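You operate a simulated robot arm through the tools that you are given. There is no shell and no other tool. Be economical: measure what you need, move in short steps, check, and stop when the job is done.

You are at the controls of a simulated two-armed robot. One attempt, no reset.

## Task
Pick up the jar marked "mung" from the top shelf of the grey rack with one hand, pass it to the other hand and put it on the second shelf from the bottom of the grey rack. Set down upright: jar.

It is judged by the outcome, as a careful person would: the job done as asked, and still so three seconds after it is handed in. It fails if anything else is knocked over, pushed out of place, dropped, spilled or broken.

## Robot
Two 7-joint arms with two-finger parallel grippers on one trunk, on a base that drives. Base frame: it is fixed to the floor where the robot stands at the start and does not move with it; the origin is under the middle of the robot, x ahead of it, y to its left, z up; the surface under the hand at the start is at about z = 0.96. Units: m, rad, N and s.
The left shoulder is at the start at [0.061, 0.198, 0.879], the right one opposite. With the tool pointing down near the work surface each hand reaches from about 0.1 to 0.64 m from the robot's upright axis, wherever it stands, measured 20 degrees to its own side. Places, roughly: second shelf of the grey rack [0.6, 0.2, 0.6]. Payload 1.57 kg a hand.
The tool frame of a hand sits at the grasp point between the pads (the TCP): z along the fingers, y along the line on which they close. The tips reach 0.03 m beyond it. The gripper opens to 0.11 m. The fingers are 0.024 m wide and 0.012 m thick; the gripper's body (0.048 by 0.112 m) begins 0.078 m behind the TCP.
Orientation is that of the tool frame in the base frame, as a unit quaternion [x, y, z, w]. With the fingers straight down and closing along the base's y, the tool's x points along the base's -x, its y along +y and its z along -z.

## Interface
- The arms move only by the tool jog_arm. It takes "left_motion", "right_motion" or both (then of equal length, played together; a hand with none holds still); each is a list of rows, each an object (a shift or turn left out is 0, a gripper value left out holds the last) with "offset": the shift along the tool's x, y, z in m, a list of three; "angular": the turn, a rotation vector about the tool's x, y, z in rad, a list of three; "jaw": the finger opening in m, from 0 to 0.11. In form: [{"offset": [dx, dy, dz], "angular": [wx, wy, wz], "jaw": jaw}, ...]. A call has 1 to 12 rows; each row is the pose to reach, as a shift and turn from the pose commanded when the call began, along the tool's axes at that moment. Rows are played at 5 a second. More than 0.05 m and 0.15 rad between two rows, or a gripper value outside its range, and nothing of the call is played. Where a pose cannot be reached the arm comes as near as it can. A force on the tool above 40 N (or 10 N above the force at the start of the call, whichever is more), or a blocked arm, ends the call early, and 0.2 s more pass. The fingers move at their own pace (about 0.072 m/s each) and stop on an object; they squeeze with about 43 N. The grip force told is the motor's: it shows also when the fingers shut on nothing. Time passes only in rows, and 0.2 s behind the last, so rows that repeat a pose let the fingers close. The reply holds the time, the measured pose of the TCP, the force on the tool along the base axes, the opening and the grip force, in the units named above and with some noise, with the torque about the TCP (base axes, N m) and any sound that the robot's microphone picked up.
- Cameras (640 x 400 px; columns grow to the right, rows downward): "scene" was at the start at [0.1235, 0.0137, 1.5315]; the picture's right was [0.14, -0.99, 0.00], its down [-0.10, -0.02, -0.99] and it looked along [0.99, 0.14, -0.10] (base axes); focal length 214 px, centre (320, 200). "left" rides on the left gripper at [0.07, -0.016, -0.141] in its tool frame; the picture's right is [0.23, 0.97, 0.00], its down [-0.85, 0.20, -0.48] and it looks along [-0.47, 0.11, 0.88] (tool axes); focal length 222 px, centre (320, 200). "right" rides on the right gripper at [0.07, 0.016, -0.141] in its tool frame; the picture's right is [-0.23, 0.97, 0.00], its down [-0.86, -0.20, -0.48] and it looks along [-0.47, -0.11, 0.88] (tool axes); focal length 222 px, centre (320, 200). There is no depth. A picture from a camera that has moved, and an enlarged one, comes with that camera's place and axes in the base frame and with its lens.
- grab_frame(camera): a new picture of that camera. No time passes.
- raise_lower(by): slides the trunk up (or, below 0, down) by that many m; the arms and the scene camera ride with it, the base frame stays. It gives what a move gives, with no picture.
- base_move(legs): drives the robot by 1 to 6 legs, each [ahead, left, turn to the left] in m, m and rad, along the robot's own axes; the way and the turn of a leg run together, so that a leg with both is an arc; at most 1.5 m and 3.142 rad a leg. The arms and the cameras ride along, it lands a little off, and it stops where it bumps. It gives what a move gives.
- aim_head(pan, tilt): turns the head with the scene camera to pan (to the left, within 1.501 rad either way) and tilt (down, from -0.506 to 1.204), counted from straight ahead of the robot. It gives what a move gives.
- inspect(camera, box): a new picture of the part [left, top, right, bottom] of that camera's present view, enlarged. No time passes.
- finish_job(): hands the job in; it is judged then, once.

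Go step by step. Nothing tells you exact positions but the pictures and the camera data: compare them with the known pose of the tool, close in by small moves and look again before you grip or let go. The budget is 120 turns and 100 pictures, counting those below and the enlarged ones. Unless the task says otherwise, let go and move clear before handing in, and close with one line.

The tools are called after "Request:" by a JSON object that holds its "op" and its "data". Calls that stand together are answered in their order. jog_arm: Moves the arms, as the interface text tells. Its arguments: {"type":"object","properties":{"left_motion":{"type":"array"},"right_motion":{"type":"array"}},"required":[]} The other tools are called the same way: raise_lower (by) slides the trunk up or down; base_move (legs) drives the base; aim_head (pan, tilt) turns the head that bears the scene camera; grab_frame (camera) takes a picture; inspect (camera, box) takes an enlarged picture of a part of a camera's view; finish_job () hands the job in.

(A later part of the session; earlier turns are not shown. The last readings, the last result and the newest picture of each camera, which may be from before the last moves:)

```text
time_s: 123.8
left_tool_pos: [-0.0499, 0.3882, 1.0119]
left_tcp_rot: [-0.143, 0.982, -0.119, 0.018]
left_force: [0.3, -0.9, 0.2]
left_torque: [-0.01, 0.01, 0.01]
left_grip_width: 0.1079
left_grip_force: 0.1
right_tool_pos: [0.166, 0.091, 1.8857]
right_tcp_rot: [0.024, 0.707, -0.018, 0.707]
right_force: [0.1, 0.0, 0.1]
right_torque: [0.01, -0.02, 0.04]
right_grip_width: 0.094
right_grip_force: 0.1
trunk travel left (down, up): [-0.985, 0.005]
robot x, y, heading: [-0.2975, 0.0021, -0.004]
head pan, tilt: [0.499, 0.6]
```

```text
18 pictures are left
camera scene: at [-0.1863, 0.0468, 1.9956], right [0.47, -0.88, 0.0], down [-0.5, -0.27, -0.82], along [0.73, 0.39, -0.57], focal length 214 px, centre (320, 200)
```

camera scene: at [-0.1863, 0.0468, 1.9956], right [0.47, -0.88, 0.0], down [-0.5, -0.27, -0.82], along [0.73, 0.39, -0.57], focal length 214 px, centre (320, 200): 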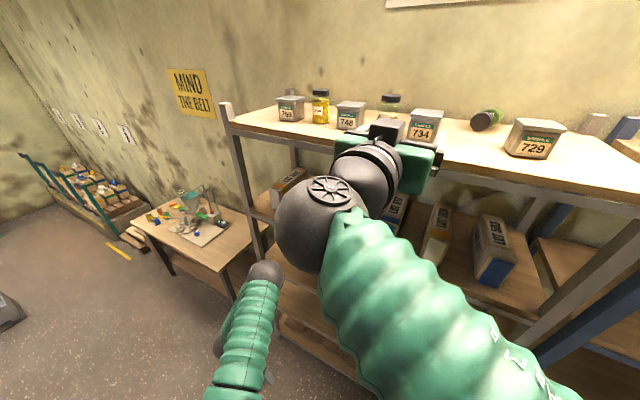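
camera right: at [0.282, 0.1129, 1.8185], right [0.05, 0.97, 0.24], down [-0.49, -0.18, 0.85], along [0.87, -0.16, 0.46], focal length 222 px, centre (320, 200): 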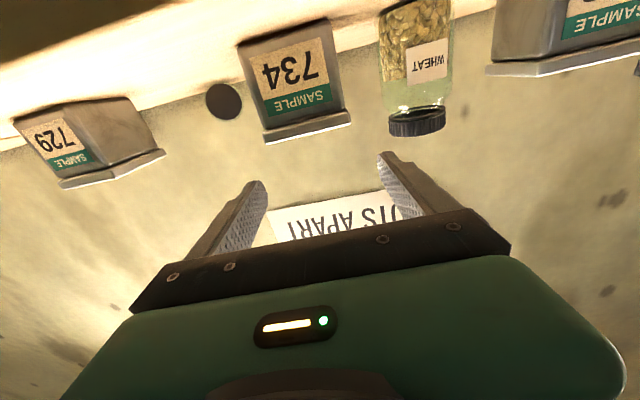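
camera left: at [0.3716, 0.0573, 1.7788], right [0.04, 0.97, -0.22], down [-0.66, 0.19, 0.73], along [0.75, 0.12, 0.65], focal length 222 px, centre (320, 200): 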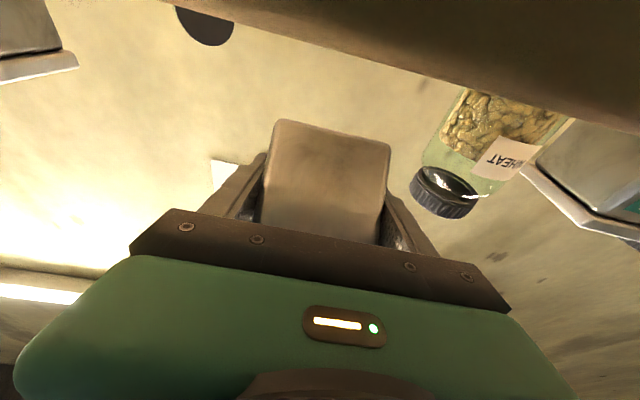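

Request:
{"op": "jog_arm", "data": {"left_motion": [{"offset": [0.03, 0.026, -0.006]}, {"offset": [0.06, 0.052, -0.013]}, {"offset": [0.09, 0.078, -0.019]}, {"offset": [0.12, 0.103, -0.025]}, {"offset": [0.15, 0.129, -0.032]}, {"offset": [0.181, 0.155, -0.038]}]}}

Request:
{"op": "aim_head", "data": {"pan": 0.7, "tilt": 1.0}}

Request:
{"op": "grab_frame", "data": {"camera": "scene"}}

```text
time_s: 125.2
left_tool_pos: [-0.2726, 0.4919, 1.0106]
left_tcp_rot: [-0.143, 0.982, -0.118, 0.019]
left_force: [-1.0, 0.1, 0.7]
left_torque: [-0.03, -0.06, -0.01]
left_grip_width: 0.1078
left_grip_force: 0.1
right_tool_pos: [0.1627, 0.0904, 1.8865]
right_tcp_rot: [0.024, 0.706, -0.018, 0.708]
right_force: [-0.2, 1.3, 0.2]
right_torque: [0.02, 0.02, -0.04]
right_grip_width: 0.094
right_grip_force: 0.1
trunk travel left (down, up): [-0.985, 0.005]
robot x, y, heading: [-0.2988, -0.0004, -0.007]
head pan, tilt: [0.499, 0.6]
```

```text
time_s: 126.0
left_tool_pos: [-0.2702, 0.4923, 1.01]
left_tcp_rot: [-0.144, 0.982, -0.118, 0.02]
left_force: [-0.2, 0.4, 0.3]
left_torque: [0.0, -0.03, -0.01]
left_grip_width: 0.1079
left_grip_force: 0.2
right_tool_pos: [0.1652, 0.091, 1.8877]
right_tcp_rot: [0.023, 0.706, -0.017, 0.707]
right_force: [0.8, 0.0, 0.6]
right_torque: [-0.01, 0.02, 0.01]
right_grip_width: 0.0943
right_grip_force: 0.0
trunk travel left (down, up): [-0.985, 0.005]
robot x, y, heading: [-0.2987, 0.004, -0.008]
head pan, tilt: [0.7, 1.0]
```

```text
17 pictures are left
camera scene: at [-0.2134, 0.0496, 1.9638], right [0.64, -0.77, 0.0], down [-0.65, -0.54, -0.54], along [0.42, 0.34, -0.84], focal length 214 px, centre (320, 200)
```

scene: 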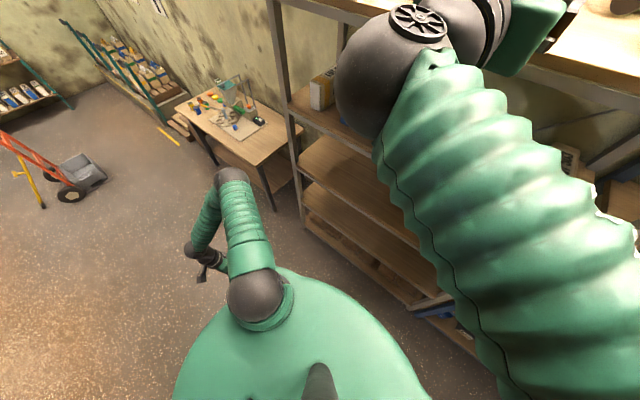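

The left arm is now clear. I align the right hand with the corridor between 734 and 729, pitch it slightly down and drive in above the boxes.

Request:
{"op": "jog_arm", "data": {"right_motion": [{"offset": [-0.01, 0, 0], "angular": [0, 0.1, 0], "jaw": 0.094}, {"offset": [-0.02, 0, 0], "angular": [0, 0.21, 0]}, {"offset": [-0.02, 0, 0], "angular": [0, 0.21, 0]}]}}

Request:
{"op": "base_move", "data": {"legs": [[0, -0.15, 0.008], [0.31, 0, 0]]}}

Request:
{"op": "jog_arm", "data": {"right_motion": [{"offset": [0, 0, 0]}, {"offset": [0, 0, 0]}, {"offset": [0, 0, 0]}]}}

Request:
{"op": "grab_frame", "data": {"camera": "right"}}

```text
time_s: 126.8
left_tool_pos: [-0.2708, 0.4922, 1.0112]
left_tcp_rot: [-0.143, 0.982, -0.119, 0.018]
left_force: [0.2, 1.2, -0.7]
left_torque: [0.01, 0.02, 0.0]
left_grip_width: 0.1082
left_grip_force: 0.0
right_tool_pos: [0.1673, 0.0901, 1.9066]
right_tcp_rot: [0.026, 0.777, -0.016, 0.628]
right_force: [0.9, -0.1, 0.9]
right_torque: [-0.03, -0.01, 0.02]
right_grip_width: 0.0943
right_grip_force: 0.1
trunk travel left (down, up): [-0.985, 0.005]
robot x, y, heading: [-0.2967, 0.001, -0.006]
head pan, tilt: [0.7, 1.0]
```

```text
time_s: 129.9
left_tool_pos: [0.0337, 0.3455, 1.0091]
left_tcp_rot: [-0.144, 0.982, -0.119, 0.021]
left_force: [-0.5, 0.4, -0.7]
left_torque: [0.0, -0.01, 0.0]
left_grip_width: 0.1081
left_grip_force: 0.1
right_tool_pos: [0.4676, -0.0513, 1.9051]
right_tcp_rot: [0.023, 0.776, -0.015, 0.63]
right_force: [-0.2, 0.8, -0.1]
right_torque: [-0.02, -0.1, -0.02]
right_grip_width: 0.0943
right_grip_force: 0.0
trunk travel left (down, up): [-0.985, 0.005]
robot x, y, heading: [0.011, -0.1459, -0.011]
head pan, tilt: [0.7, 1.0]
```

```text
time_s: 130.7
left_tool_pos: [0.035, 0.3326, 1.0147]
left_tcp_rot: [-0.144, 0.983, -0.115, 0.02]
left_force: [-0.2, -0.3, -0.4]
left_torque: [0.02, -0.01, 0.01]
left_grip_width: 0.1082
left_grip_force: 0.0
right_tool_pos: [0.4703, -0.0735, 1.9054]
right_tcp_rot: [0.027, 0.777, -0.011, 0.629]
right_force: [-1.2, -1.5, 1.2]
right_torque: [0.02, 0.1, 0.12]
right_grip_width: 0.0943
right_grip_force: 0.0
trunk travel left (down, up): [-0.985, 0.005]
robot x, y, heading: [0.0114, -0.1527, -0.009]
head pan, tilt: [0.7, 1.0]
```

```text
16 pictures are left
camera right: at [0.3201, -0.0501, 1.8684], right [0.1, 0.97, 0.24], down [-0.3, -0.2, 0.93], along [0.95, -0.17, 0.27], focal length 222 px, centre (320, 200)
```

right: 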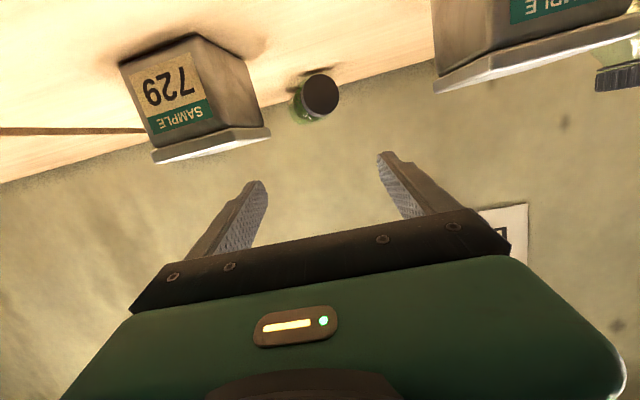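

Request:
{"op": "jog_arm", "data": {"right_motion": [{"offset": [-0.008, -0.003, 0.037], "angular": [0.03, 0, 0.006], "jaw": 0.105}, {"offset": [-0.016, -0.006, 0.074], "angular": [0.06, 0, 0.012]}, {"offset": [-0.024, -0.008, 0.11], "angular": [0.09, 0, 0.018]}, {"offset": [-0.032, -0.01, 0.145], "angular": [0.12, 0, 0.024]}, {"offset": [-0.038, -0.012, 0.181], "angular": [0.147, 0, 0.031]}, {"offset": [-0.038, -0.012, 0.181], "angular": [0.147, 0, 0.031]}]}}

Request:
{"op": "grab_frame", "data": {"camera": "right"}}

```text
time_s: 132.1
left_tool_pos: [0.0372, 0.3562, 1.0044]
left_tcp_rot: [-0.144, 0.981, -0.125, 0.017]
left_force: [0.9, -0.3, -0.4]
left_torque: [-0.02, 0.01, 0.0]
left_grip_width: 0.1079
left_grip_force: 0.1
right_tool_pos: [0.6234, -0.067, 1.8737]
right_tcp_rot: [0.078, 0.774, -0.066, 0.625]
right_force: [0.5, 0.8, -0.8]
right_torque: [-0.03, -0.07, -0.06]
right_grip_width: 0.105
right_grip_force: 0.0
right hand out of reach, approached as far as the arm can: row 3, 4, 5, 6
trunk travel left (down, up): [-0.985, 0.005]
robot x, y, heading: [0.0067, -0.1463, -0.004]
head pan, tilt: [0.7, 1.0]
```

```text
15 pictures are left
camera right: at [0.4765, -0.0204, 1.8368], right [0.24, 0.95, 0.22], down [-0.32, -0.13, 0.94], along [0.92, -0.3, 0.27], focal length 222 px, centre (320, 200)
```

right: 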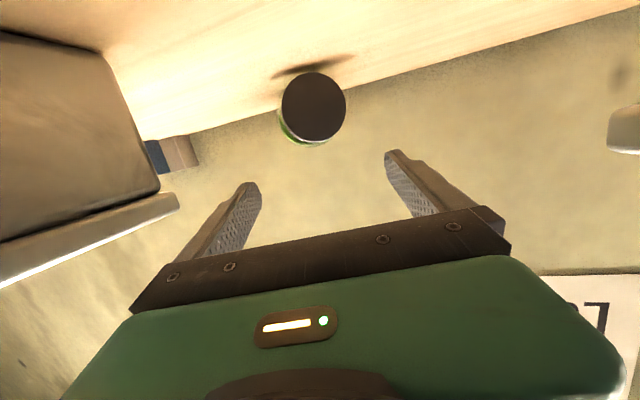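

Request:
{"op": "base_move", "data": {"legs": [[0.035, -0.01, 0]]}}

Request:
{"op": "jog_arm", "data": {"right_motion": [{"offset": [0, 0, 0]}, {"offset": [0, 0, 0]}]}}

```text
time_s: 133.0
left_tool_pos: [0.0657, 0.3461, 1.005]
left_tcp_rot: [-0.143, 0.982, -0.125, 0.021]
left_force: [-1.0, -0.6, 0.3]
left_torque: [-0.06, 0.0, 0.02]
left_grip_width: 0.1079
left_grip_force: 0.1
right_tool_pos: [0.6442, -0.0781, 1.8782]
right_tcp_rot: [0.077, 0.771, -0.064, 0.629]
right_force: [-0.4, 1.3, 0.9]
right_torque: [0.02, 0.02, -0.04]
right_grip_width: 0.1051
right_grip_force: 0.1
trunk travel left (down, up): [-0.985, 0.005]
robot x, y, heading: [0.0464, -0.1545, 0.0]
head pan, tilt: [0.7, 1.0]
```

```text
time_s: 133.6
left_tool_pos: [0.0736, 0.33, 1.0113]
left_tcp_rot: [-0.143, 0.982, -0.118, 0.018]
left_force: [-0.3, -0.2, 0.0]
left_torque: [0.0, -0.01, 0.01]
left_grip_width: 0.1079
left_grip_force: 0.1
right_tool_pos: [0.6592, -0.1016, 1.8749]
right_tcp_rot: [0.081, 0.774, -0.059, 0.625]
right_force: [-0.5, -0.1, -0.2]
right_torque: [0.03, 0.01, 0.08]
right_grip_width: 0.1052
right_grip_force: 0.0
trunk travel left (down, up): [-0.985, 0.005]
robot x, y, heading: [0.0477, -0.1591, 0.0]
head pan, tilt: [0.7, 1.0]
```

Request:
{"op": "jog_arm", "data": {"right_motion": [{"offset": [0, 0.03, 0]}, {"offset": [0.0, 0.03, 0]}, {"offset": [0.02, 0.03, 0.015]}, {"offset": [0.04, 0.03, 0.03]}, {"offset": [0.048, 0.03, 0.045]}]}}

Request:
{"op": "grab_frame", "data": {"camera": "right"}}

```text
time_s: 134.6
left_tool_pos: [0.0652, 0.3348, 1.0101]
left_tcp_rot: [-0.145, 0.982, -0.118, 0.022]
left_force: [0.2, 0.7, -0.4]
left_torque: [-0.04, 0.06, -0.02]
left_grip_width: 0.108
left_grip_force: 0.0
right_tool_pos: [0.6722, -0.069, 1.843]
right_tcp_rot: [0.085, 0.767, -0.054, 0.634]
right_force: [0.5, 0.8, 0.5]
right_torque: [-0.02, 0.02, 0.01]
right_grip_width: 0.1051
right_grip_force: 0.1
right hand out of reach, approached as far as the arm can: row 1, 2, 3, 5
trunk travel left (down, up): [-0.985, 0.005]
robot x, y, heading: [0.0446, -0.1567, -0.007]
head pan, tilt: [0.7, 1.0]
stopped in row 5 (right hand): the force on the tool passed its limit at 63 N (the readings are from after the stop); the commanded pose is now the measured one
```

```text
14 pictures are left
camera right: at [0.5274, -0.022, 1.8045], right [0.23, 0.94, 0.25], down [-0.35, -0.16, 0.93], along [0.91, -0.3, 0.29], focal length 222 px, centre (320, 200)
```

right: 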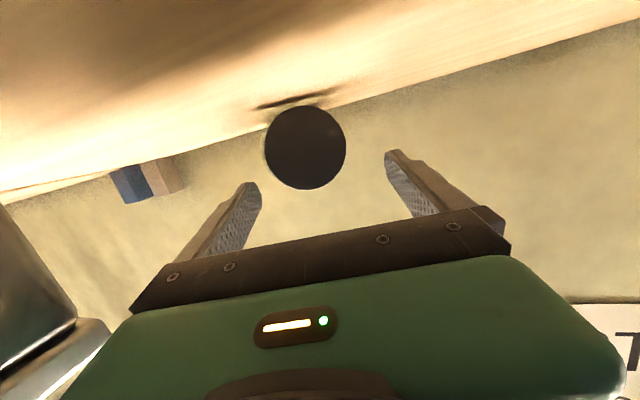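

The camera bracket touched the board, so I need a steeper pitch. I lift, pitch to ~20°, and bring the base 3 cm closer.

Request:
{"op": "jog_arm", "data": {"right_motion": [{"offset": [-0.02, 0, -0.01]}, {"offset": [-0.03, 0, -0.015], "angular": [0, 0.08, 0]}, {"offset": [-0.03, 0, -0.015], "angular": [0, 0.17, 0]}, {"offset": [-0.03, 0, -0.015], "angular": [0, 0.17, 0]}]}}

Request:
{"op": "base_move", "data": {"legs": [[0.03, 0, 0]]}}

Request:
{"op": "jog_arm", "data": {"right_motion": [{"offset": [0, 0, 0]}, {"offset": [0, 0, 0]}, {"offset": [0, 0, 0]}]}}

```text
time_s: 135.6
left_tool_pos: [0.0704, 0.3343, 1.0102]
left_tcp_rot: [-0.145, 0.982, -0.12, 0.018]
left_force: [-0.6, 0.3, 0.3]
left_torque: [-0.01, -0.01, 0.04]
left_grip_width: 0.1081
left_grip_force: 0.1
right_tool_pos: [0.6504, -0.0879, 1.838]
right_tcp_rot: [0.089, 0.821, -0.049, 0.562]
right_force: [-0.1, -0.3, 0.1]
right_torque: [0.0, 0.02, -0.02]
right_grip_width: 0.1051
right_grip_force: 0.1
right hand out of reach, approached as far as the arm can: row 1, 2, 3, 4
trunk travel left (down, up): [-0.985, 0.005]
robot x, y, heading: [0.0466, -0.1598, -0.007]
head pan, tilt: [0.7, 1.0]
```

```text
time_s: 136.5
left_tool_pos: [0.0976, 0.337, 1.0101]
left_tcp_rot: [-0.144, 0.982, -0.12, 0.02]
left_force: [0.7, 0.2, -0.4]
left_torque: [0.01, 0.0, -0.01]
left_grip_width: 0.108
left_grip_force: 0.1
right_tool_pos: [0.6755, -0.0867, 1.841]
right_tcp_rot: [0.089, 0.819, -0.049, 0.564]
right_force: [0.6, 0.5, -0.7]
right_torque: [-0.01, -0.04, 0.01]
right_grip_width: 0.1052
right_grip_force: 0.1
trunk travel left (down, up): [-0.985, 0.005]
robot x, y, heading: [0.0818, -0.1561, -0.008]
head pan, tilt: [0.7, 1.0]
```

```text
time_s: 137.3
left_tool_pos: [0.099, 0.3334, 1.0098]
left_tcp_rot: [-0.145, 0.982, -0.119, 0.02]
left_force: [-0.6, 0.2, 1.5]
left_torque: [-0.02, -0.02, -0.03]
left_grip_width: 0.108
left_grip_force: 0.1
right_tool_pos: [0.6802, -0.0896, 1.8407]
right_tcp_rot: [0.091, 0.82, -0.05, 0.562]
right_force: [-0.3, -0.4, 0.0]
right_torque: [-0.03, 0.0, 0.0]
right_grip_width: 0.1051
right_grip_force: 0.1
trunk travel left (down, up): [-0.985, 0.005]
robot x, y, heading: [0.0778, -0.1541, -0.006]
head pan, tilt: [0.7, 1.0]
```

Request:
{"op": "jog_arm", "data": {"right_motion": [{"offset": [0.002, 0.0135, 0.01]}, {"offset": [0.003, 0.0135, 0.022]}, {"offset": [0.005, 0.0135, 0.036]}, {"offset": [0.005, 0.0135, 0.036]}]}}

Request:
{"op": "grab_frame", "data": {"camera": "right"}}

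```text
time_s: 138.5
left_tool_pos: [0.0886, 0.336, 1.0103]
left_tcp_rot: [-0.145, 0.982, -0.12, 0.024]
left_force: [0.8, -0.1, 0.1]
left_torque: [0.01, -0.02, -0.02]
left_grip_width: 0.1079
left_grip_force: 0.1
right_tool_pos: [0.6843, -0.0887, 1.8269]
right_tcp_rot: [0.091, 0.814, -0.042, 0.573]
right_force: [-0.1, 0.5, 0.5]
right_torque: [0.04, 0.03, 0.03]
right_grip_width: 0.105
right_grip_force: 0.0
right hand out of reach, approached as far as the arm can: row 1, 2, 3, 4
trunk travel left (down, up): [-0.985, 0.005]
robot x, y, heading: [0.0751, -0.1545, -0.01]
head pan, tilt: [0.7, 1.0]
stopped in row 4 (right hand): the arm was blocked; the commanded pose is now the measured one
```

```text
13 pictures are left
camera right: at [0.5345, -0.0433, 1.8113], right [0.27, 0.93, 0.25], down [-0.2, -0.2, 0.96], along [0.94, -0.31, 0.13], focal length 222 px, centre (320, 200)
```

right: 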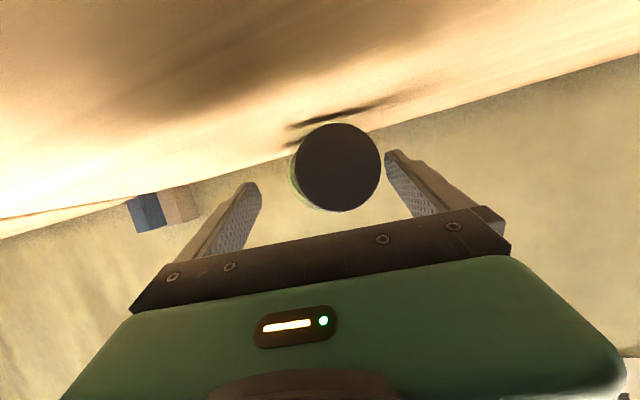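

The lid end is between the fingers (about 2 cm overlap). I close on it.

Request:
{"op": "jog_arm", "data": {"right_motion": [{"offset": [0, 0.006, 0.004], "jaw": 0.09}, {"offset": [0, 0.01, 0.006], "jaw": 0.075}, {"offset": [0, 0.01, 0.006], "jaw": 0.06}, {"offset": [0, 0.01, 0.006], "jaw": 0.045}, {"offset": [0, 0.01, 0.006], "jaw": 0.04}, {"offset": [0, 0.01, 0.006], "jaw": 0.04}]}}

Request:
{"op": "grab_frame", "data": {"camera": "right"}}

```text
time_s: 140.1
left_tool_pos: [0.0924, 0.3328, 1.011]
left_tcp_rot: [-0.144, 0.982, -0.12, 0.023]
left_force: [0.5, 0.0, 0.2]
left_torque: [0.05, 0.01, 0.01]
left_grip_width: 0.1079
left_grip_force: 0.0
right_tool_pos: [0.6922, -0.0877, 1.821]
right_tcp_rot: [0.093, 0.814, -0.038, 0.572]
right_force: [-0.1, 0.4, 0.2]
right_torque: [-0.02, 0.11, 0.0]
right_grip_width: 0.0668
right_grip_force: 43.0
right hand out of reach, approached as far as the arm can: row 2, 3, 4, 5, 6
trunk travel left (down, up): [-0.985, 0.005]
robot x, y, heading: [0.0755, -0.1539, -0.005]
head pan, tilt: [0.7, 1.0]
stopped in row 6 (right hand): the arm was blocked; the commanded pose is now the measured one
```

```text
12 pictures are left
camera right: at [0.5434, -0.0425, 1.8069], right [0.26, 0.93, 0.26], down [-0.2, -0.21, 0.96], along [0.94, -0.3, 0.13], focal length 222 px, centre (320, 200)
```

right: 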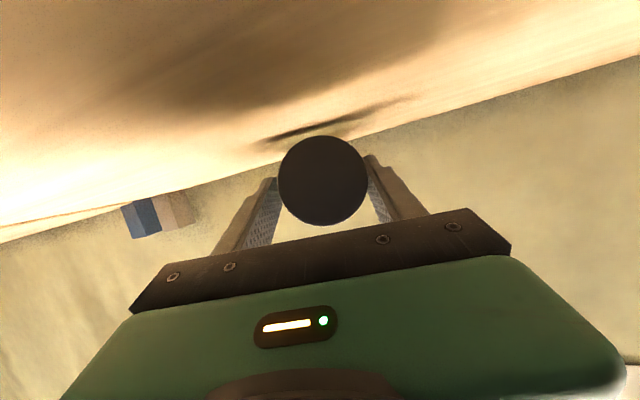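

Gripped (0.067 m). I lift and draw it back through the gap, rising above box height.

Request:
{"op": "jog_arm", "data": {"right_motion": [{"offset": [-0.012, -0.004, -0.012]}, {"offset": [-0.014, 0.002, -0.03]}, {"offset": [-0.01, 0.012, -0.06]}, {"offset": [-0.006, 0.023, -0.095]}, {"offset": [-0.02, 0.019, -0.12]}, {"offset": [-0.034, 0.015, -0.147]}, {"offset": [-0.034, 0.015, -0.147]}]}}

Request:
{"op": "grab_frame", "data": {"camera": "right"}}

```text
time_s: 141.7
left_tool_pos: [0.1125, 0.3223, 1.0146]
left_tcp_rot: [-0.145, 0.983, -0.113, 0.013]
left_force: [0.8, -0.7, -0.5]
left_torque: [0.02, 0.05, 0.03]
left_grip_width: 0.1079
left_grip_force: 0.3
right_tool_pos: [0.6088, -0.0782, 1.8732]
right_tcp_rot: [0.095, 0.821, -0.041, 0.561]
right_force: [0.7, -0.6, -2.5]
right_torque: [0.03, 0.06, -0.01]
right_grip_width: 0.0669
right_grip_force: 42.9
right hand out of reach, approached as far as the arm can: row 1, 2, 3, 4, 5, 6, 7
trunk travel left (down, up): [-0.985, 0.005]
robot x, y, heading: [0.0786, -0.1534, -0.011]
head pan, tilt: [0.7, 1.0]
```

```text
11 pictures are left
camera right: at [0.4596, -0.0321, 1.8622], right [0.28, 0.93, 0.25], down [-0.18, -0.21, 0.96], along [0.94, -0.31, 0.11], focal length 222 px, centre (320, 200)
```

right: 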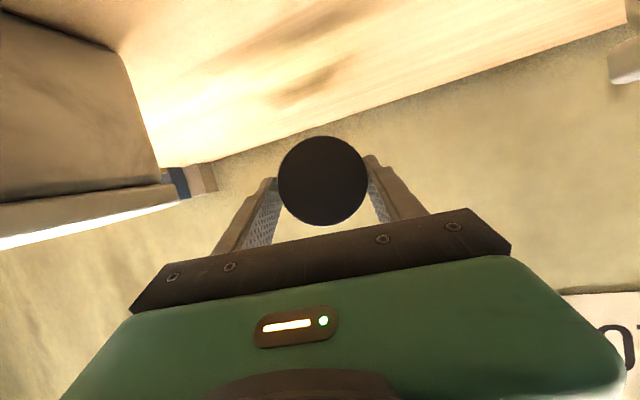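

Request:
{"op": "jog_arm", "data": {"right_motion": [{"offset": [-0.02, 0.008, -0.015], "angular": [-0.06, 0, -0.02]}, {"offset": [-0.025, 0.016, -0.035], "angular": [-0.12, 0, -0.045]}, {"offset": [-0.025, 0.025, -0.064], "angular": [-0.186, 0, -0.07]}, {"offset": [-0.04, 0.025, -0.075], "angular": [-0.186, 0, -0.07]}, {"offset": [-0.04, 0.025, -0.075], "angular": [-0.186, 0, -0.07]}]}}

```text
time_s: 142.9
left_tool_pos: [0.1077, 0.328, 1.0134]
left_tcp_rot: [-0.146, 0.983, -0.114, 0.014]
left_force: [-0.3, -0.1, 0.3]
left_torque: [0.0, -0.02, 0.0]
left_grip_width: 0.1082
left_grip_force: 0.0
right_tool_pos: [0.5442, -0.0417, 1.9139]
right_tcp_rot: [0.012, 0.823, 0.015, 0.567]
right_force: [0.4, 0.0, -3.1]
right_torque: [0.0, 0.1, 0.02]
right_grip_width: 0.0668
right_grip_force: 43.2
right hand out of reach, approached as far as the arm can: row 1, 2, 3, 4, 5
trunk travel left (down, up): [-0.985, 0.005]
robot x, y, heading: [0.075, -0.1568, -0.005]
head pan, tilt: [0.7, 1.0]
```

Jar clear above the boxes. I back off from the rack, then turn the right hand down so the jar is upright.

Request:
{"op": "base_move", "data": {"legs": [[-0.42, 0, 0.005]]}}

Request:
{"op": "jog_arm", "data": {"right_motion": [{"offset": [0.04, 0, 0], "angular": [0, 0.13, 0]}, {"offset": [0.08, 0, 0], "angular": [0, 0.26, 0]}, {"offset": [0.12, 0, 0], "angular": [0, 0.39, 0]}, {"offset": [0.16, 0, 0.01], "angular": [0, 0.52, 0]}, {"offset": [0.2, 0, 0.02], "angular": [0, 0.65, 0]}, {"offset": [0.24, 0, 0.03], "angular": [0, 0.78, 0]}, {"offset": [0.28, 0, 0.04], "angular": [0, 0.91, 0]}, {"offset": [0.32, 0, 0.06], "angular": [0, 1.04, 0]}, {"offset": [0.35, 0, 0.08], "angular": [0, 1.17, 0]}, {"offset": [0.37, 0, 0.1], "angular": [0, 1.3, 0]}], "left_motion": [{"offset": [-0.02, -0.015, -0.03]}, {"offset": [-0.04, -0.03, -0.07]}, {"offset": [-0.06, -0.045, -0.11]}, {"offset": [-0.08, -0.06, -0.15]}, {"offset": [-0.1, -0.075, -0.19]}, {"offset": [-0.12, -0.09, -0.23]}, {"offset": [-0.14, -0.1, -0.27]}, {"offset": [-0.16, -0.11, -0.31]}, {"offset": [-0.18, -0.12, -0.34]}, {"offset": [-0.19, -0.12, -0.36]}]}}

Request:
{"op": "aim_head", "data": {"pan": 0.2, "tilt": 0.9}}

Request:
{"op": "grab_frame", "data": {"camera": "scene"}}

```text
time_s: 145.4
left_tool_pos: [-0.3059, 0.3298, 1.0129]
left_tcp_rot: [-0.142, 0.983, -0.115, 0.012]
left_force: [0.6, 0.4, -0.7]
left_torque: [-0.01, 0.03, -0.01]
left_grip_width: 0.1079
left_grip_force: 0.0
right_tool_pos: [0.1323, -0.045, 1.913]
right_tcp_rot: [0.015, 0.824, 0.012, 0.566]
right_force: [1.3, 0.3, -2.6]
right_torque: [0.03, 0.15, -0.04]
right_grip_width: 0.0665
right_grip_force: 43.5
trunk travel left (down, up): [-0.985, 0.005]
robot x, y, heading: [-0.3461, -0.1511, -0.007]
head pan, tilt: [0.7, 1.0]
```

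```text
time_s: 147.7
left_tool_pos: [-0.106, 0.3476, 1.3905]
left_tcp_rot: [-0.141, 0.983, -0.113, 0.011]
left_force: [1.0, -0.4, 0.1]
left_torque: [-0.02, 0.03, -0.04]
left_grip_width: 0.108
left_grip_force: 0.1
right_tool_pos: [0.0944, -0.0306, 1.5294]
right_tcp_rot: [0.004, 0.999, 0.021, -0.049]
right_force: [0.5, -0.5, -3.4]
right_torque: [0.0, 0.02, 0.04]
right_grip_width: 0.0656
right_grip_force: 43.2
right hand out of reach, approached as far as the arm can: row 1, 2, 3, 4, 5, 6, 7
trunk travel left (down, up): [-0.985, 0.005]
robot x, y, heading: [-0.3437, -0.1499, -0.009]
head pan, tilt: [0.7, 1.0]
```

```text
time_s: 148.6
left_tool_pos: [-0.1102, 0.3465, 1.3916]
left_tcp_rot: [-0.142, 0.983, -0.113, 0.013]
left_force: [-0.1, 0.3, -0.5]
left_torque: [-0.02, -0.01, 0.0]
left_grip_width: 0.1081
left_grip_force: 0.1
right_tool_pos: [0.0916, -0.0324, 1.5309]
right_tcp_rot: [0.003, 0.999, 0.021, -0.047]
right_force: [0.0, -0.5, -4.3]
right_torque: [0.05, 0.01, 0.01]
right_grip_width: 0.0655
right_grip_force: 42.7
trunk travel left (down, up): [-0.985, 0.005]
robot x, y, heading: [-0.3434, -0.1525, -0.011]
head pan, tilt: [0.201, 0.901]
```

```text
10 pictures are left
camera scene: at [-0.2305, -0.1418, 1.9705], right [0.19, -0.98, 0.0], down [-0.77, -0.15, -0.62], along [0.61, 0.12, -0.79], focal length 214 px, centre (320, 200)
```

scene: 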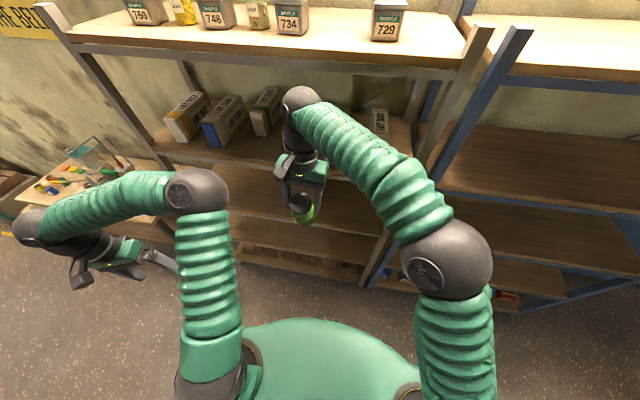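

The jar hangs lid-up in the right hand. I straighten it to vertical and turn the left hand level, pointing toward it from the left.

Request:
{"op": "jog_arm", "data": {"left_motion": [{"offset": [-0.001, -0.012, -0.003], "angular": [0.043, -0.113, 0.071]}, {"offset": [-0.002, -0.025, -0.007], "angular": [0.087, -0.226, 0.142]}, {"offset": [-0.003, -0.037, -0.01], "angular": [0.13, -0.339, 0.213]}, {"offset": [-0.004, -0.05, -0.014], "angular": [0.173, -0.451, 0.283]}, {"offset": [-0.005, -0.062, -0.017], "angular": [0.216, -0.564, 0.354]}, {"offset": [-0.006, -0.075, -0.02], "angular": [0.26, -0.677, 0.425]}, {"offset": [-0.007, -0.087, -0.024], "angular": [0.303, -0.79, 0.496]}, {"offset": [-0.008, -0.1, -0.027], "angular": [0.346, -0.903, 0.567]}, {"offset": [-0.009, -0.112, -0.031], "angular": [0.389, -1.016, 0.638]}, {"offset": [-0.01, -0.124, -0.034], "angular": [0.433, -1.128, 0.708]}, {"offset": [-0.011, -0.137, -0.038], "angular": [0.476, -1.241, 0.779]}, {"offset": [-0.012, -0.149, -0.041], "angular": [0.519, -1.354, 0.85]}], "right_motion": [{"angular": [0, 0.05, 0]}, {"angular": [0, 0.1, 0]}, {"angular": [0, 0.15, 0]}, {"angular": [0, 0.2, 0]}, {"angular": [0, 0.26, 0]}, {"angular": [0, 0.26, 0]}, {"angular": [0, 0.26, 0]}, {"angular": [0, 0.26, 0]}, {"angular": [0, 0.26, 0]}, {"angular": [0, 0.26, 0]}, {"angular": [0, 0.26, 0]}, {"angular": [0, 0.26, 0]}]}}

Request:
{"op": "grab_frame", "data": {"camera": "scene"}}

```text
time_s: 151.2
left_tool_pos: [-0.0649, 0.218, 1.4678]
left_tcp_rot: [0.212, 0.674, -0.212, 0.675]
left_force: [-0.1, 0.3, -0.1]
left_torque: [-0.01, 0.03, -0.05]
left_grip_width: 0.1082
left_grip_force: 0.0
right_tool_pos: [0.0879, -0.0355, 1.5355]
right_tcp_rot: [0.001, 0.984, 0.021, -0.175]
right_force: [-0.2, -0.4, -1.8]
right_torque: [-0.02, -0.01, 0.0]
right_grip_width: 0.0656
right_grip_force: 43.5
trunk travel left (down, up): [-0.985, 0.005]
robot x, y, heading: [-0.3428, -0.1507, -0.009]
head pan, tilt: [0.201, 0.901]
```

```text
9 pictures are left
camera scene: at [-0.2367, -0.1392, 1.9709], right [0.19, -0.98, 0.0], down [-0.77, -0.15, -0.62], along [0.61, 0.12, -0.78], focal length 214 px, centre (320, 200)
```

scene: 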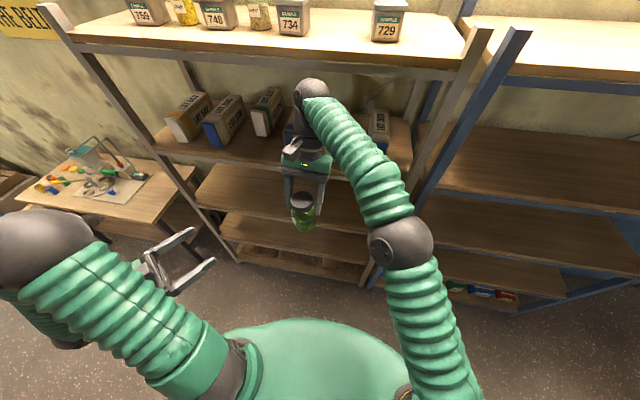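

Both hands are in good posture and the jar is vertical at about (0.088,-0.036), mid-height z≈1.468. I align the left hand on its approach line.

Request:
{"op": "jog_arm", "data": {"left_motion": [{"offset": [0, -0.03, 0.03]}, {"offset": [0, -0.06, 0.06]}, {"offset": [0, -0.09, 0.09]}, {"offset": [0, -0.121, 0.12]}, {"offset": [0, -0.121, 0.12]}]}}

Request:
{"op": "grab_frame", "data": {"camera": "left"}}

```text
time_s: 152.4
left_tool_pos: [-0.0061, 0.1386, 1.4534]
left_tcp_rot: [0.211, 0.675, -0.213, 0.674]
left_force: [0.7, -0.1, -0.1]
left_torque: [0.0, 0.0, 0.0]
left_grip_width: 0.108
left_grip_force: 0.0
left hand out of reach, approached as far as the arm can: row 2, 3, 4, 5
right_tool_pos: [0.0898, -0.0286, 1.5343]
right_tcp_rot: [0.001, 0.984, 0.018, -0.176]
right_force: [-0.8, -0.1, -2.6]
right_torque: [0.0, -0.01, -0.01]
right_grip_width: 0.0653
right_grip_force: 43.3
trunk travel left (down, up): [-0.985, 0.005]
robot x, y, heading: [-0.3431, -0.1535, -0.012]
head pan, tilt: [0.201, 0.901]
```

```text
8 pictures are left
camera left: at [-0.1321, 0.2058, 1.3846], right [0.56, 0.8, -0.23], down [-0.28, 0.44, 0.85], along [0.78, -0.41, 0.47], focal length 222 px, centre (320, 200)
```

left: 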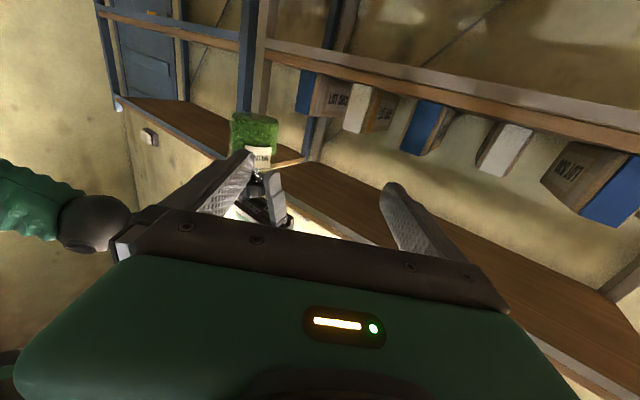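

The left can't get closer in that near the body, so I move both outward: jar +8 cm ahead, left hand forward along its line.

Request:
{"op": "jog_arm", "data": {"left_motion": [{"offset": [0, 0, 0]}, {"offset": [-0.004, -0.01, 0.03]}, {"offset": [-0.009, -0.023, 0.06]}, {"offset": [-0.013, -0.035, 0.0885]}, {"offset": [-0.013, -0.035, 0.0885]}], "right_motion": [{"offset": [-0.025, 0, -0.009]}, {"offset": [-0.05, 0, -0.018]}, {"offset": [-0.075, 0, -0.028]}, {"offset": [-0.075, 0, -0.028]}, {"offset": [-0.075, 0, -0.028]}]}}

```text
time_s: 153.6
left_tool_pos: [0.0726, 0.0946, 1.4595]
left_tcp_rot: [0.212, 0.675, -0.213, 0.674]
left_force: [0.0, 0.8, 0.6]
left_torque: [0.0, 0.04, 0.01]
left_grip_width: 0.1079
left_grip_force: 0.0
left hand out of reach, approached as far as the arm can: row 2, 3, 4, 5
right_tool_pos: [0.1196, -0.0556, 1.5149]
right_tcp_rot: [0.001, 0.984, 0.021, -0.176]
right_force: [-0.9, 0.7, -2.4]
right_torque: [0.02, -0.01, -0.04]
right_grip_width: 0.0654
right_grip_force: 42.3
right hand out of reach, approached as far as the arm can: row 1, 2, 3, 4, 5
trunk travel left (down, up): [-0.985, 0.005]
robot x, y, heading: [-0.3457, -0.1547, -0.012]
head pan, tilt: [0.201, 0.901]
```

Request:
{"op": "jog_arm", "data": {"left_motion": [{"offset": [0.003, 0, 0], "angular": [0.13, 0, 0]}, {"offset": [0.006, 0, 0], "angular": [0.26, 0, 0]}, {"offset": [0.01, 0, 0], "angular": [0.39, 0, 0]}, {"offset": [0.01, 0, 0], "angular": [0.52, 0, 0]}, {"offset": [0.01, 0, 0], "angular": [0.65, 0, 0]}, {"offset": [0.01, 0, 0], "angular": [0.65, 0, 0]}]}}

Request:
{"op": "grab_frame", "data": {"camera": "left"}}

```text
time_s: 155.0
left_tool_pos: [0.0728, 0.0956, 1.4484]
left_tcp_rot: [0.416, 0.572, -0.416, 0.572]
left_force: [-0.7, 0.7, -0.3]
left_torque: [0.0, 0.0, 0.02]
left_grip_width: 0.1081
left_grip_force: 0.0
right_tool_pos: [0.1195, -0.0536, 1.5145]
right_tcp_rot: [0.001, 0.984, 0.02, -0.175]
right_force: [0.0, -0.5, -3.0]
right_torque: [-0.01, -0.04, -0.02]
right_grip_width: 0.0655
right_grip_force: 43.7
trunk travel left (down, up): [-0.985, 0.005]
robot x, y, heading: [-0.3443, -0.1521, -0.012]
head pan, tilt: [0.201, 0.901]
```

```text
7 pictures are left
camera left: at [0.0138, 0.2245, 1.3796], right [0.93, 0.3, -0.23], down [0.04, 0.52, 0.85], along [0.37, -0.8, 0.47], focal length 222 px, centre (320, 200)
```

left: 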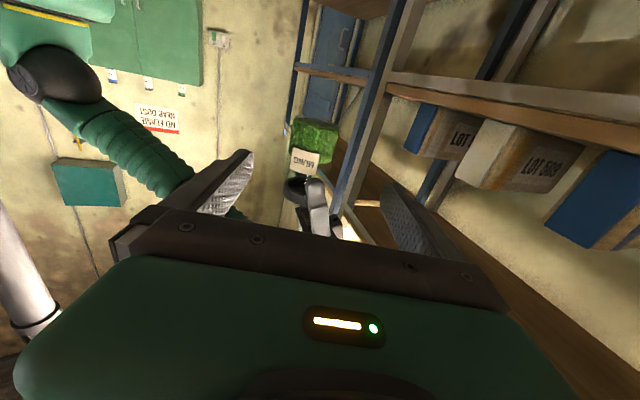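

The jar is straight ahead of the left hand. I advance with open fingers and close below the right hand's fingers.

Request:
{"op": "jog_arm", "data": {"left_motion": [{"offset": [-0.012, -0.011, 0.03]}, {"offset": [-0.012, -0.011, 0.065]}, {"offset": [-0.012, -0.011, 0.1]}, {"offset": [-0.012, -0.011, 0.13]}, {"offset": [-0.012, -0.011, 0.15]}, {"offset": [-0.012, -0.011, 0.15]}]}}

Request:
{"op": "grab_frame", "data": {"camera": "left"}}

```text
time_s: 156.4
left_tool_pos: [0.1091, -0.0515, 1.4633]
left_tcp_rot: [0.415, 0.572, -0.416, 0.572]
left_force: [-0.5, -0.4, -0.3]
left_torque: [0.0, 0.01, 0.02]
left_grip_width: 0.1079
left_grip_force: 0.2
right_tool_pos: [0.1189, -0.0534, 1.5152]
right_tcp_rot: [0.001, 0.984, 0.021, -0.175]
right_force: [0.5, -0.3, -3.4]
right_torque: [-0.04, -0.01, 0.01]
right_grip_width: 0.0651
right_grip_force: 43.1
trunk travel left (down, up): [-0.985, 0.005]
robot x, y, heading: [-0.3431, -0.1517, -0.01]
head pan, tilt: [0.201, 0.901]
```

```text
6 pictures are left
camera left: at [0.0509, 0.0772, 1.3945], right [0.93, 0.3, -0.23], down [0.04, 0.52, 0.85], along [0.37, -0.8, 0.47], focal length 222 px, centre (320, 200)
```

left: 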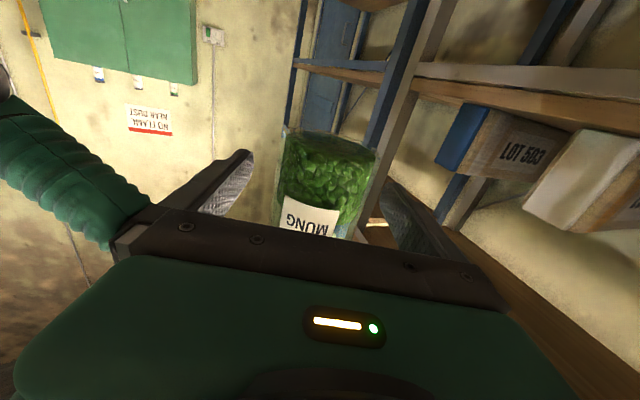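

Request:
{"op": "jog_arm", "data": {"left_motion": [{"jaw": 0.09}, {"jaw": 0.07}, {"jaw": 0.05}, {"jaw": 0.04}, {"jaw": 0.04}, {"jaw": 0.04}]}}

```text
time_s: 157.8
left_tool_pos: [0.1099, -0.0516, 1.4639]
left_tcp_rot: [0.415, 0.572, -0.416, 0.573]
left_force: [0.6, 0.1, 0.1]
left_torque: [0.41, 0.27, -0.17]
left_grip_width: 0.0647
left_grip_force: 42.8
right_tool_pos: [0.1188, -0.0534, 1.516]
right_tcp_rot: [0.001, 0.984, 0.021, -0.174]
right_force: [-1.0, 0.4, -2.8]
right_torque: [-0.39, -0.24, 0.19]
right_grip_width: 0.065
right_grip_force: 42.6
trunk travel left (down, up): [-0.985, 0.005]
robot x, y, heading: [-0.3452, -0.1529, -0.013]
head pan, tilt: [0.201, 0.901]
```

Left has the jar (0.0647 m). I open the right hand and lift it away along its own axis.

Request:
{"op": "jog_arm", "data": {"right_motion": [{"jaw": 0.08}, {"jaw": 0.095}, {"jaw": 0.105}, {"offset": [0, 0, -0.03]}, {"offset": [0, 0, -0.07]}, {"offset": [0, 0, -0.11]}, {"offset": [0, -0.03, -0.13]}, {"offset": [0, -0.07, -0.13]}, {"offset": [0.02, -0.11, -0.12]}, {"offset": [0.04, -0.15, -0.11]}]}}

Request:
{"op": "jog_arm", "data": {"left_motion": [{"offset": [0, 0, -0.03]}, {"offset": [0, 0, -0.06]}]}}

```text
time_s: 160.0
left_tool_pos: [0.1143, -0.0512, 1.4612]
left_tcp_rot: [0.415, 0.572, -0.417, 0.571]
left_force: [0.5, -0.5, -3.2]
left_torque: [-0.02, 0.03, 0.01]
left_grip_width: 0.0649
left_grip_force: 42.8
right_tool_pos: [0.0754, -0.1563, 1.5983]
right_tcp_rot: [0.002, 0.984, 0.021, -0.177]
right_force: [0.2, -0.4, -0.6]
right_torque: [-0.02, 0.02, -0.05]
right_grip_width: 0.1049
right_grip_force: 0.0
right hand out of reach, approached as far as the arm can: row 4, 5, 6, 7, 8, 9, 10
trunk travel left (down, up): [-0.985, 0.005]
robot x, y, heading: [-0.3412, -0.1497, -0.015]
head pan, tilt: [0.201, 0.901]
```

```text
time_s: 160.6
left_tool_pos: [0.0902, 0.0043, 1.4628]
left_tcp_rot: [0.416, 0.571, -0.416, 0.572]
left_force: [0.3, 0.5, -2.7]
left_torque: [0.02, 0.04, 0.0]
left_grip_width: 0.0649
left_grip_force: 43.2
right_tool_pos: [0.0701, -0.1567, 1.5997]
right_tcp_rot: [0.0, 0.984, 0.021, -0.175]
right_force: [0.0, 0.6, 0.5]
right_torque: [0.01, -0.03, -0.02]
right_grip_width: 0.105
right_grip_force: 0.3
trunk travel left (down, up): [-0.985, 0.005]
robot x, y, heading: [-0.3432, -0.1554, -0.015]
head pan, tilt: [0.201, 0.901]
```

The handover is done. I turn the left hand more forward, stow the right hand back, and lower the trunk.

Request:
{"op": "jog_arm", "data": {"left_motion": [{"angular": [-0.13, 0, 0]}, {"angular": [-0.26, 0, 0]}, {"angular": [-0.39, 0, 0]}, {"angular": [-0.52, 0, 0]}, {"angular": [-0.65, 0, 0]}, {"angular": [-0.65, 0, 0]}], "right_motion": [{"offset": [0.0, -0.03, 0.0], "angular": [0, -0.05, 0]}, {"offset": [0.03, -0.06, 0.01], "angular": [0, -0.1, 0]}, {"offset": [0.06, -0.09, 0.02], "angular": [0, -0.15, 0]}, {"offset": [0.09, -0.12, 0.03], "angular": [0, -0.2, 0]}, {"offset": [0.122, -0.15, 0.045], "angular": [0, -0.26, 0]}, {"offset": [0.122, -0.15, 0.045], "angular": [0, -0.26, 0]}]}}

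Request:
{"op": "raise_lower", "data": {"by": -0.4}}

Request:
{"op": "raise_lower", "data": {"by": -0.4}}

Request:
{"op": "aim_head", "data": {"pan": 0.2, "tilt": 0.75}}

Request:
{"op": "grab_frame", "data": {"camera": "scene"}}

```text
time_s: 162.0
left_tool_pos: [0.1285, 0.0311, 1.4555]
left_tcp_rot: [0.21, 0.675, -0.211, 0.675]
left_force: [0.0, 0.2, -3.0]
left_torque: [0.0, 0.05, 0.01]
left_grip_width: 0.0648
left_grip_force: 43.3
left hand out of reach, approached as far as the arm can: row 4, 5, 6
right_tool_pos: [-0.0557, -0.307, 1.5953]
right_tcp_rot: [0.003, 0.999, 0.02, -0.046]
right_force: [-0.3, -0.6, 0.4]
right_torque: [-0.04, -0.01, -0.01]
right_grip_width: 0.105
right_grip_force: 0.0
trunk travel left (down, up): [-0.985, 0.005]
robot x, y, heading: [-0.3451, -0.1529, -0.011]
head pan, tilt: [0.201, 0.901]
```

```text
time_s: 165.8
left_tool_pos: [0.1283, 0.0307, 1.0561]
left_tcp_rot: [0.211, 0.674, -0.212, 0.675]
left_force: [-0.3, -0.5, -3.2]
left_torque: [-0.04, 0.01, -0.01]
left_grip_width: 0.0647
left_grip_force: 42.8
right_tool_pos: [-0.0549, -0.3071, 1.1945]
right_tcp_rot: [0.004, 0.999, 0.02, -0.047]
right_force: [-1.0, 0.6, -0.9]
right_torque: [0.01, -0.01, 0.02]
right_grip_width: 0.1051
right_grip_force: 0.1
trunk travel left (down, up): [-0.585, 0.405]
robot x, y, heading: [-0.339, -0.1561, -0.005]
head pan, tilt: [0.201, 0.901]
```

```text
time_s: 169.6
left_tool_pos: [0.1272, 0.0294, 0.658]
left_tcp_rot: [0.211, 0.674, -0.212, 0.675]
left_force: [-0.5, -1.0, -3.4]
left_torque: [-0.02, 0.01, 0.02]
left_grip_width: 0.0647
left_grip_force: 43.0
right_tool_pos: [-0.0552, -0.3077, 0.7947]
right_tcp_rot: [0.004, 0.999, 0.02, -0.047]
right_force: [-0.8, 0.2, 0.2]
right_torque: [0.0, -0.02, 0.0]
right_grip_width: 0.1052
right_grip_force: 0.0
trunk travel left (down, up): [-0.185, 0.805]
robot x, y, heading: [-0.3466, -0.1528, -0.011]
head pan, tilt: [0.201, 0.901]
```

```text
time_s: 170.3
left_tool_pos: [0.1272, 0.0293, 0.657]
left_tcp_rot: [0.211, 0.674, -0.213, 0.675]
left_force: [-0.5, 0.1, -3.5]
left_torque: [0.01, 0.06, 0.01]
left_grip_width: 0.0646
left_grip_force: 42.9
right_tool_pos: [-0.0548, -0.3071, 0.7949]
right_tcp_rot: [0.004, 0.999, 0.02, -0.048]
right_force: [-0.2, -0.1, -0.2]
right_torque: [0.01, -0.02, 0.04]
right_grip_width: 0.1052
right_grip_force: 0.0
trunk travel left (down, up): [-0.185, 0.805]
robot x, y, heading: [-0.3452, -0.1528, -0.015]
head pan, tilt: [0.201, 0.75]
```

```text
5 pictures are left
camera scene: at [-0.231, -0.1376, 1.1828], right [0.19, -0.98, 0.0], down [-0.67, -0.13, -0.73], along [0.72, 0.14, -0.68], focal length 214 px, centre (320, 200)
```

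scene: 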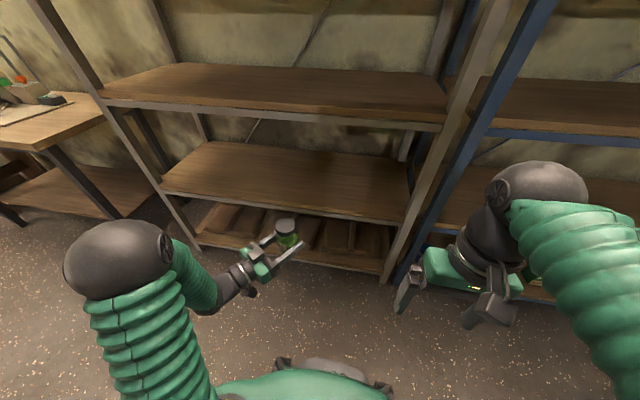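

The second shelf (z≈0.55) is empty and the jar is upright in the left hand. I drive in with the jar about 7 cm above the board.

Request:
{"op": "base_move", "data": {"legs": [[0.3, 0.0, 0.01]]}}

Request:
{"op": "jog_arm", "data": {"left_motion": [{"offset": [0, 0, 0]}, {"offset": [0, 0, 0]}]}}

Request:
{"op": "grab_frame", "data": {"camera": "scene"}}

```text
time_s: 172.4
left_tool_pos: [0.4186, 0.038, 0.6553]
left_tcp_rot: [0.206, 0.676, -0.207, 0.676]
left_force: [0.7, -0.6, -2.5]
left_torque: [-0.03, -0.01, -0.03]
left_grip_width: 0.0647
left_grip_force: 43.3
right_tool_pos: [0.2427, -0.3022, 0.7941]
right_tcp_rot: [-0.006, 0.999, 0.02, -0.048]
right_force: [-0.2, 0.0, -0.1]
right_torque: [-0.01, 0.0, 0.03]
right_grip_width: 0.1053
right_grip_force: 0.1
trunk travel left (down, up): [-0.185, 0.805]
robot x, y, heading: [-0.0514, -0.1529, 0.011]
head pan, tilt: [0.201, 0.75]
```

```text
time_s: 173.0
left_tool_pos: [0.4179, 0.0396, 0.6568]
left_tcp_rot: [0.205, 0.677, -0.205, 0.677]
left_force: [0.2, 0.8, -3.4]
left_torque: [0.03, 0.01, 0.0]
left_grip_width: 0.0646
left_grip_force: 43.1
right_tool_pos: [0.241, -0.3011, 0.7954]
right_tcp_rot: [-0.006, 0.999, 0.019, -0.047]
right_force: [-0.4, 0.3, -0.1]
right_torque: [0.01, -0.02, 0.03]
right_grip_width: 0.1051
right_grip_force: 0.0
trunk travel left (down, up): [-0.185, 0.805]
robot x, y, heading: [-0.0505, -0.1538, 0.009]
head pan, tilt: [0.201, 0.75]
```

```text
4 pictures are left
camera scene: at [0.0629, -0.1359, 1.1828], right [0.21, -0.98, 0.0], down [-0.67, -0.14, -0.73], along [0.71, 0.15, -0.68], focal length 214 px, centre (320, 200)
```

scene: 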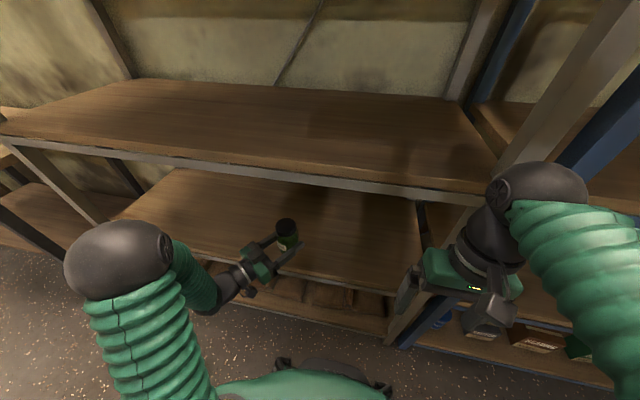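

Jar is over the shelf. I go 3 cm deeper and lower toward contact.

Request:
{"op": "jog_arm", "data": {"left_motion": [{"offset": [0, 0.017, 0.025]}, {"offset": [0.02, 0.017, 0.025]}, {"offset": [0.04, 0.017, 0.025]}, {"offset": [0.055, 0.017, 0.025]}, {"offset": [0.055, 0.017, 0.025]}]}}

Request:
{"op": "jog_arm", "data": {"left_motion": [{"offset": [0.004, 0, 0]}, {"offset": [0.008, 0, 0]}, {"offset": [0.012, 0, 0]}, {"offset": [0.016, 0, 0]}, {"offset": [0.02, 0, 0]}, {"offset": [0.024, 0, 0]}, {"offset": [0.028, 0, 0]}]}}

```text
time_s: 174.2
left_tool_pos: [0.4482, 0.0373, 0.6017]
left_tcp_rot: [0.205, 0.676, -0.205, 0.677]
left_force: [0.2, -0.1, -3.4]
left_torque: [0.02, 0.0, -0.03]
left_grip_width: 0.065
left_grip_force: 42.8
right_tool_pos: [0.2431, -0.3015, 0.7947]
right_tcp_rot: [-0.006, 0.999, 0.02, -0.047]
right_force: [-0.6, -0.1, 0.1]
right_torque: [0.02, -0.01, -0.03]
right_grip_width: 0.105
right_grip_force: 0.1
trunk travel left (down, up): [-0.185, 0.805]
robot x, y, heading: [-0.0484, -0.1538, 0.009]
head pan, tilt: [0.201, 0.75]
```

```text
time_s: 175.8
left_tool_pos: [0.4466, 0.0371, 0.5779]
left_tcp_rot: [0.205, 0.673, -0.205, 0.68]
left_force: [5.6, 1.6, 35.1]
left_torque: [-0.13, -0.07, 0.02]
left_grip_width: 0.0647
left_grip_force: 42.7
right_tool_pos: [0.2381, -0.3028, 0.7956]
right_tcp_rot: [-0.006, 0.999, 0.021, -0.045]
right_force: [0.0, 0.6, 0.7]
right_torque: [0.02, 0.04, 0.0]
right_grip_width: 0.1048
right_grip_force: 0.1
trunk travel left (down, up): [-0.185, 0.805]
robot x, y, heading: [-0.0488, -0.1509, 0.008]
head pan, tilt: [0.201, 0.75]
```

Contact at z≈0.578. I ease the pressure and check the jar's stance.

Request:
{"op": "jog_arm", "data": {"left_motion": [{"offset": [-0.004, 0, 0]}, {"offset": [-0.005, 0, 0]}]}}

Request:
{"op": "grab_frame", "data": {"camera": "left"}}

```text
time_s: 176.4
left_tool_pos: [0.4473, 0.037, 0.5789]
left_tcp_rot: [0.205, 0.677, -0.206, 0.676]
left_force: [1.2, -5.4, 9.9]
left_torque: [-0.26, -0.36, -0.14]
left_grip_width: 0.0648
left_grip_force: 43.1
right_tool_pos: [0.2399, -0.3037, 0.7957]
right_tcp_rot: [-0.006, 0.999, 0.02, -0.045]
right_force: [0.0, -0.3, -0.1]
right_torque: [-0.01, -0.01, -0.01]
right_grip_width: 0.105
right_grip_force: 0.1
trunk travel left (down, up): [-0.185, 0.805]
robot x, y, heading: [-0.0523, -0.152, 0.005]
head pan, tilt: [0.201, 0.75]
```

```text
3 pictures are left
camera left: at [0.3205, 0.1015, 0.5102], right [0.54, 0.81, -0.23], down [-0.28, 0.43, 0.86], along [0.79, -0.4, 0.46], focal length 222 px, centre (320, 200)
```

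left: 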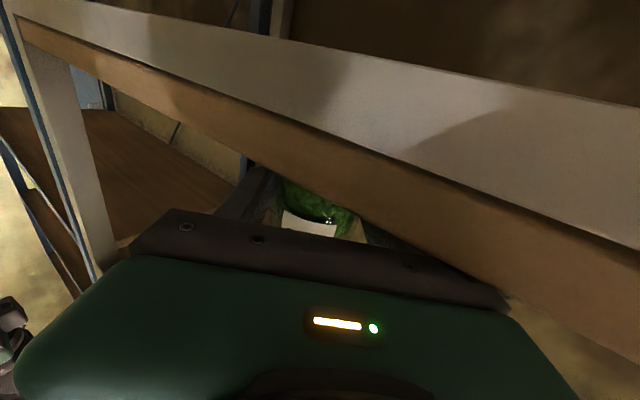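

The jar rests on the board with the hand level. I open and withdraw straight back.

Request:
{"op": "jog_arm", "data": {"left_motion": [{"offset": [-0.001, 0, 0], "jaw": 0.075}, {"offset": [-0.001, 0, 0], "jaw": 0.09}, {"offset": [-0.001, 0, 0], "jaw": 0.105}, {"offset": [-0.001, 0, 0], "jaw": 0.108}, {"offset": [-0.001, 0, -0.02]}, {"offset": [-0.001, 0, -0.045]}, {"offset": [-0.001, 0, -0.07]}, {"offset": [-0.001, 0, -0.1]}, {"offset": [-0.001, 0, -0.1]}]}}

Request:
{"op": "base_move", "data": {"legs": [[-0.25, 0, 0]]}}

Request:
{"op": "grab_frame", "data": {"camera": "scene"}}

```text
time_s: 178.4
left_tool_pos: [0.3658, 0.094, 0.5806]
left_tcp_rot: [0.205, 0.676, -0.206, 0.677]
left_force: [0.4, -0.4, -0.5]
left_torque: [0.0, 0.02, 0.0]
left_grip_width: 0.1079
left_grip_force: 0.1
right_tool_pos: [0.242, -0.3023, 0.7947]
right_tcp_rot: [-0.006, 0.999, 0.021, -0.047]
right_force: [0.5, -0.8, 0.1]
right_torque: [-0.03, -0.01, 0.01]
right_grip_width: 0.1052
right_grip_force: 0.1
trunk travel left (down, up): [-0.185, 0.805]
robot x, y, heading: [-0.048, -0.1552, 0.005]
head pan, tilt: [0.201, 0.75]
```

```text
time_s: 180.2
left_tool_pos: [0.1107, 0.0918, 0.5823]
left_tcp_rot: [0.203, 0.677, -0.203, 0.678]
left_force: [0.2, 0.4, -0.4]
left_torque: [-0.02, 0.01, -0.01]
left_grip_width: 0.1082
left_grip_force: 0.1
right_tool_pos: [-0.0122, -0.3029, 0.7959]
right_tcp_rot: [-0.009, 0.999, 0.02, -0.047]
right_force: [0.1, 0.6, 1.4]
right_torque: [0.03, -0.03, 0.0]
right_grip_width: 0.1053
right_grip_force: 0.0
trunk travel left (down, up): [-0.185, 0.805]
robot x, y, heading: [-0.3006, -0.1553, 0.012]
head pan, tilt: [0.201, 0.75]
```

```text
2 pictures are left
camera scene: at [-0.1926, -0.1378, 1.183], right [0.21, -0.98, 0.0], down [-0.67, -0.14, -0.73], along [0.71, 0.15, -0.68], focal length 214 px, centre (320, 200)
```

scene: 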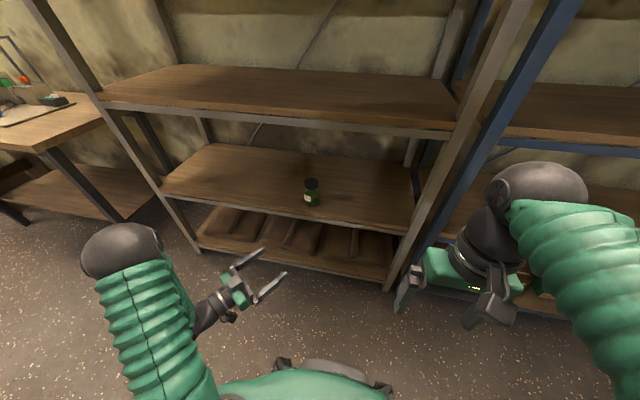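

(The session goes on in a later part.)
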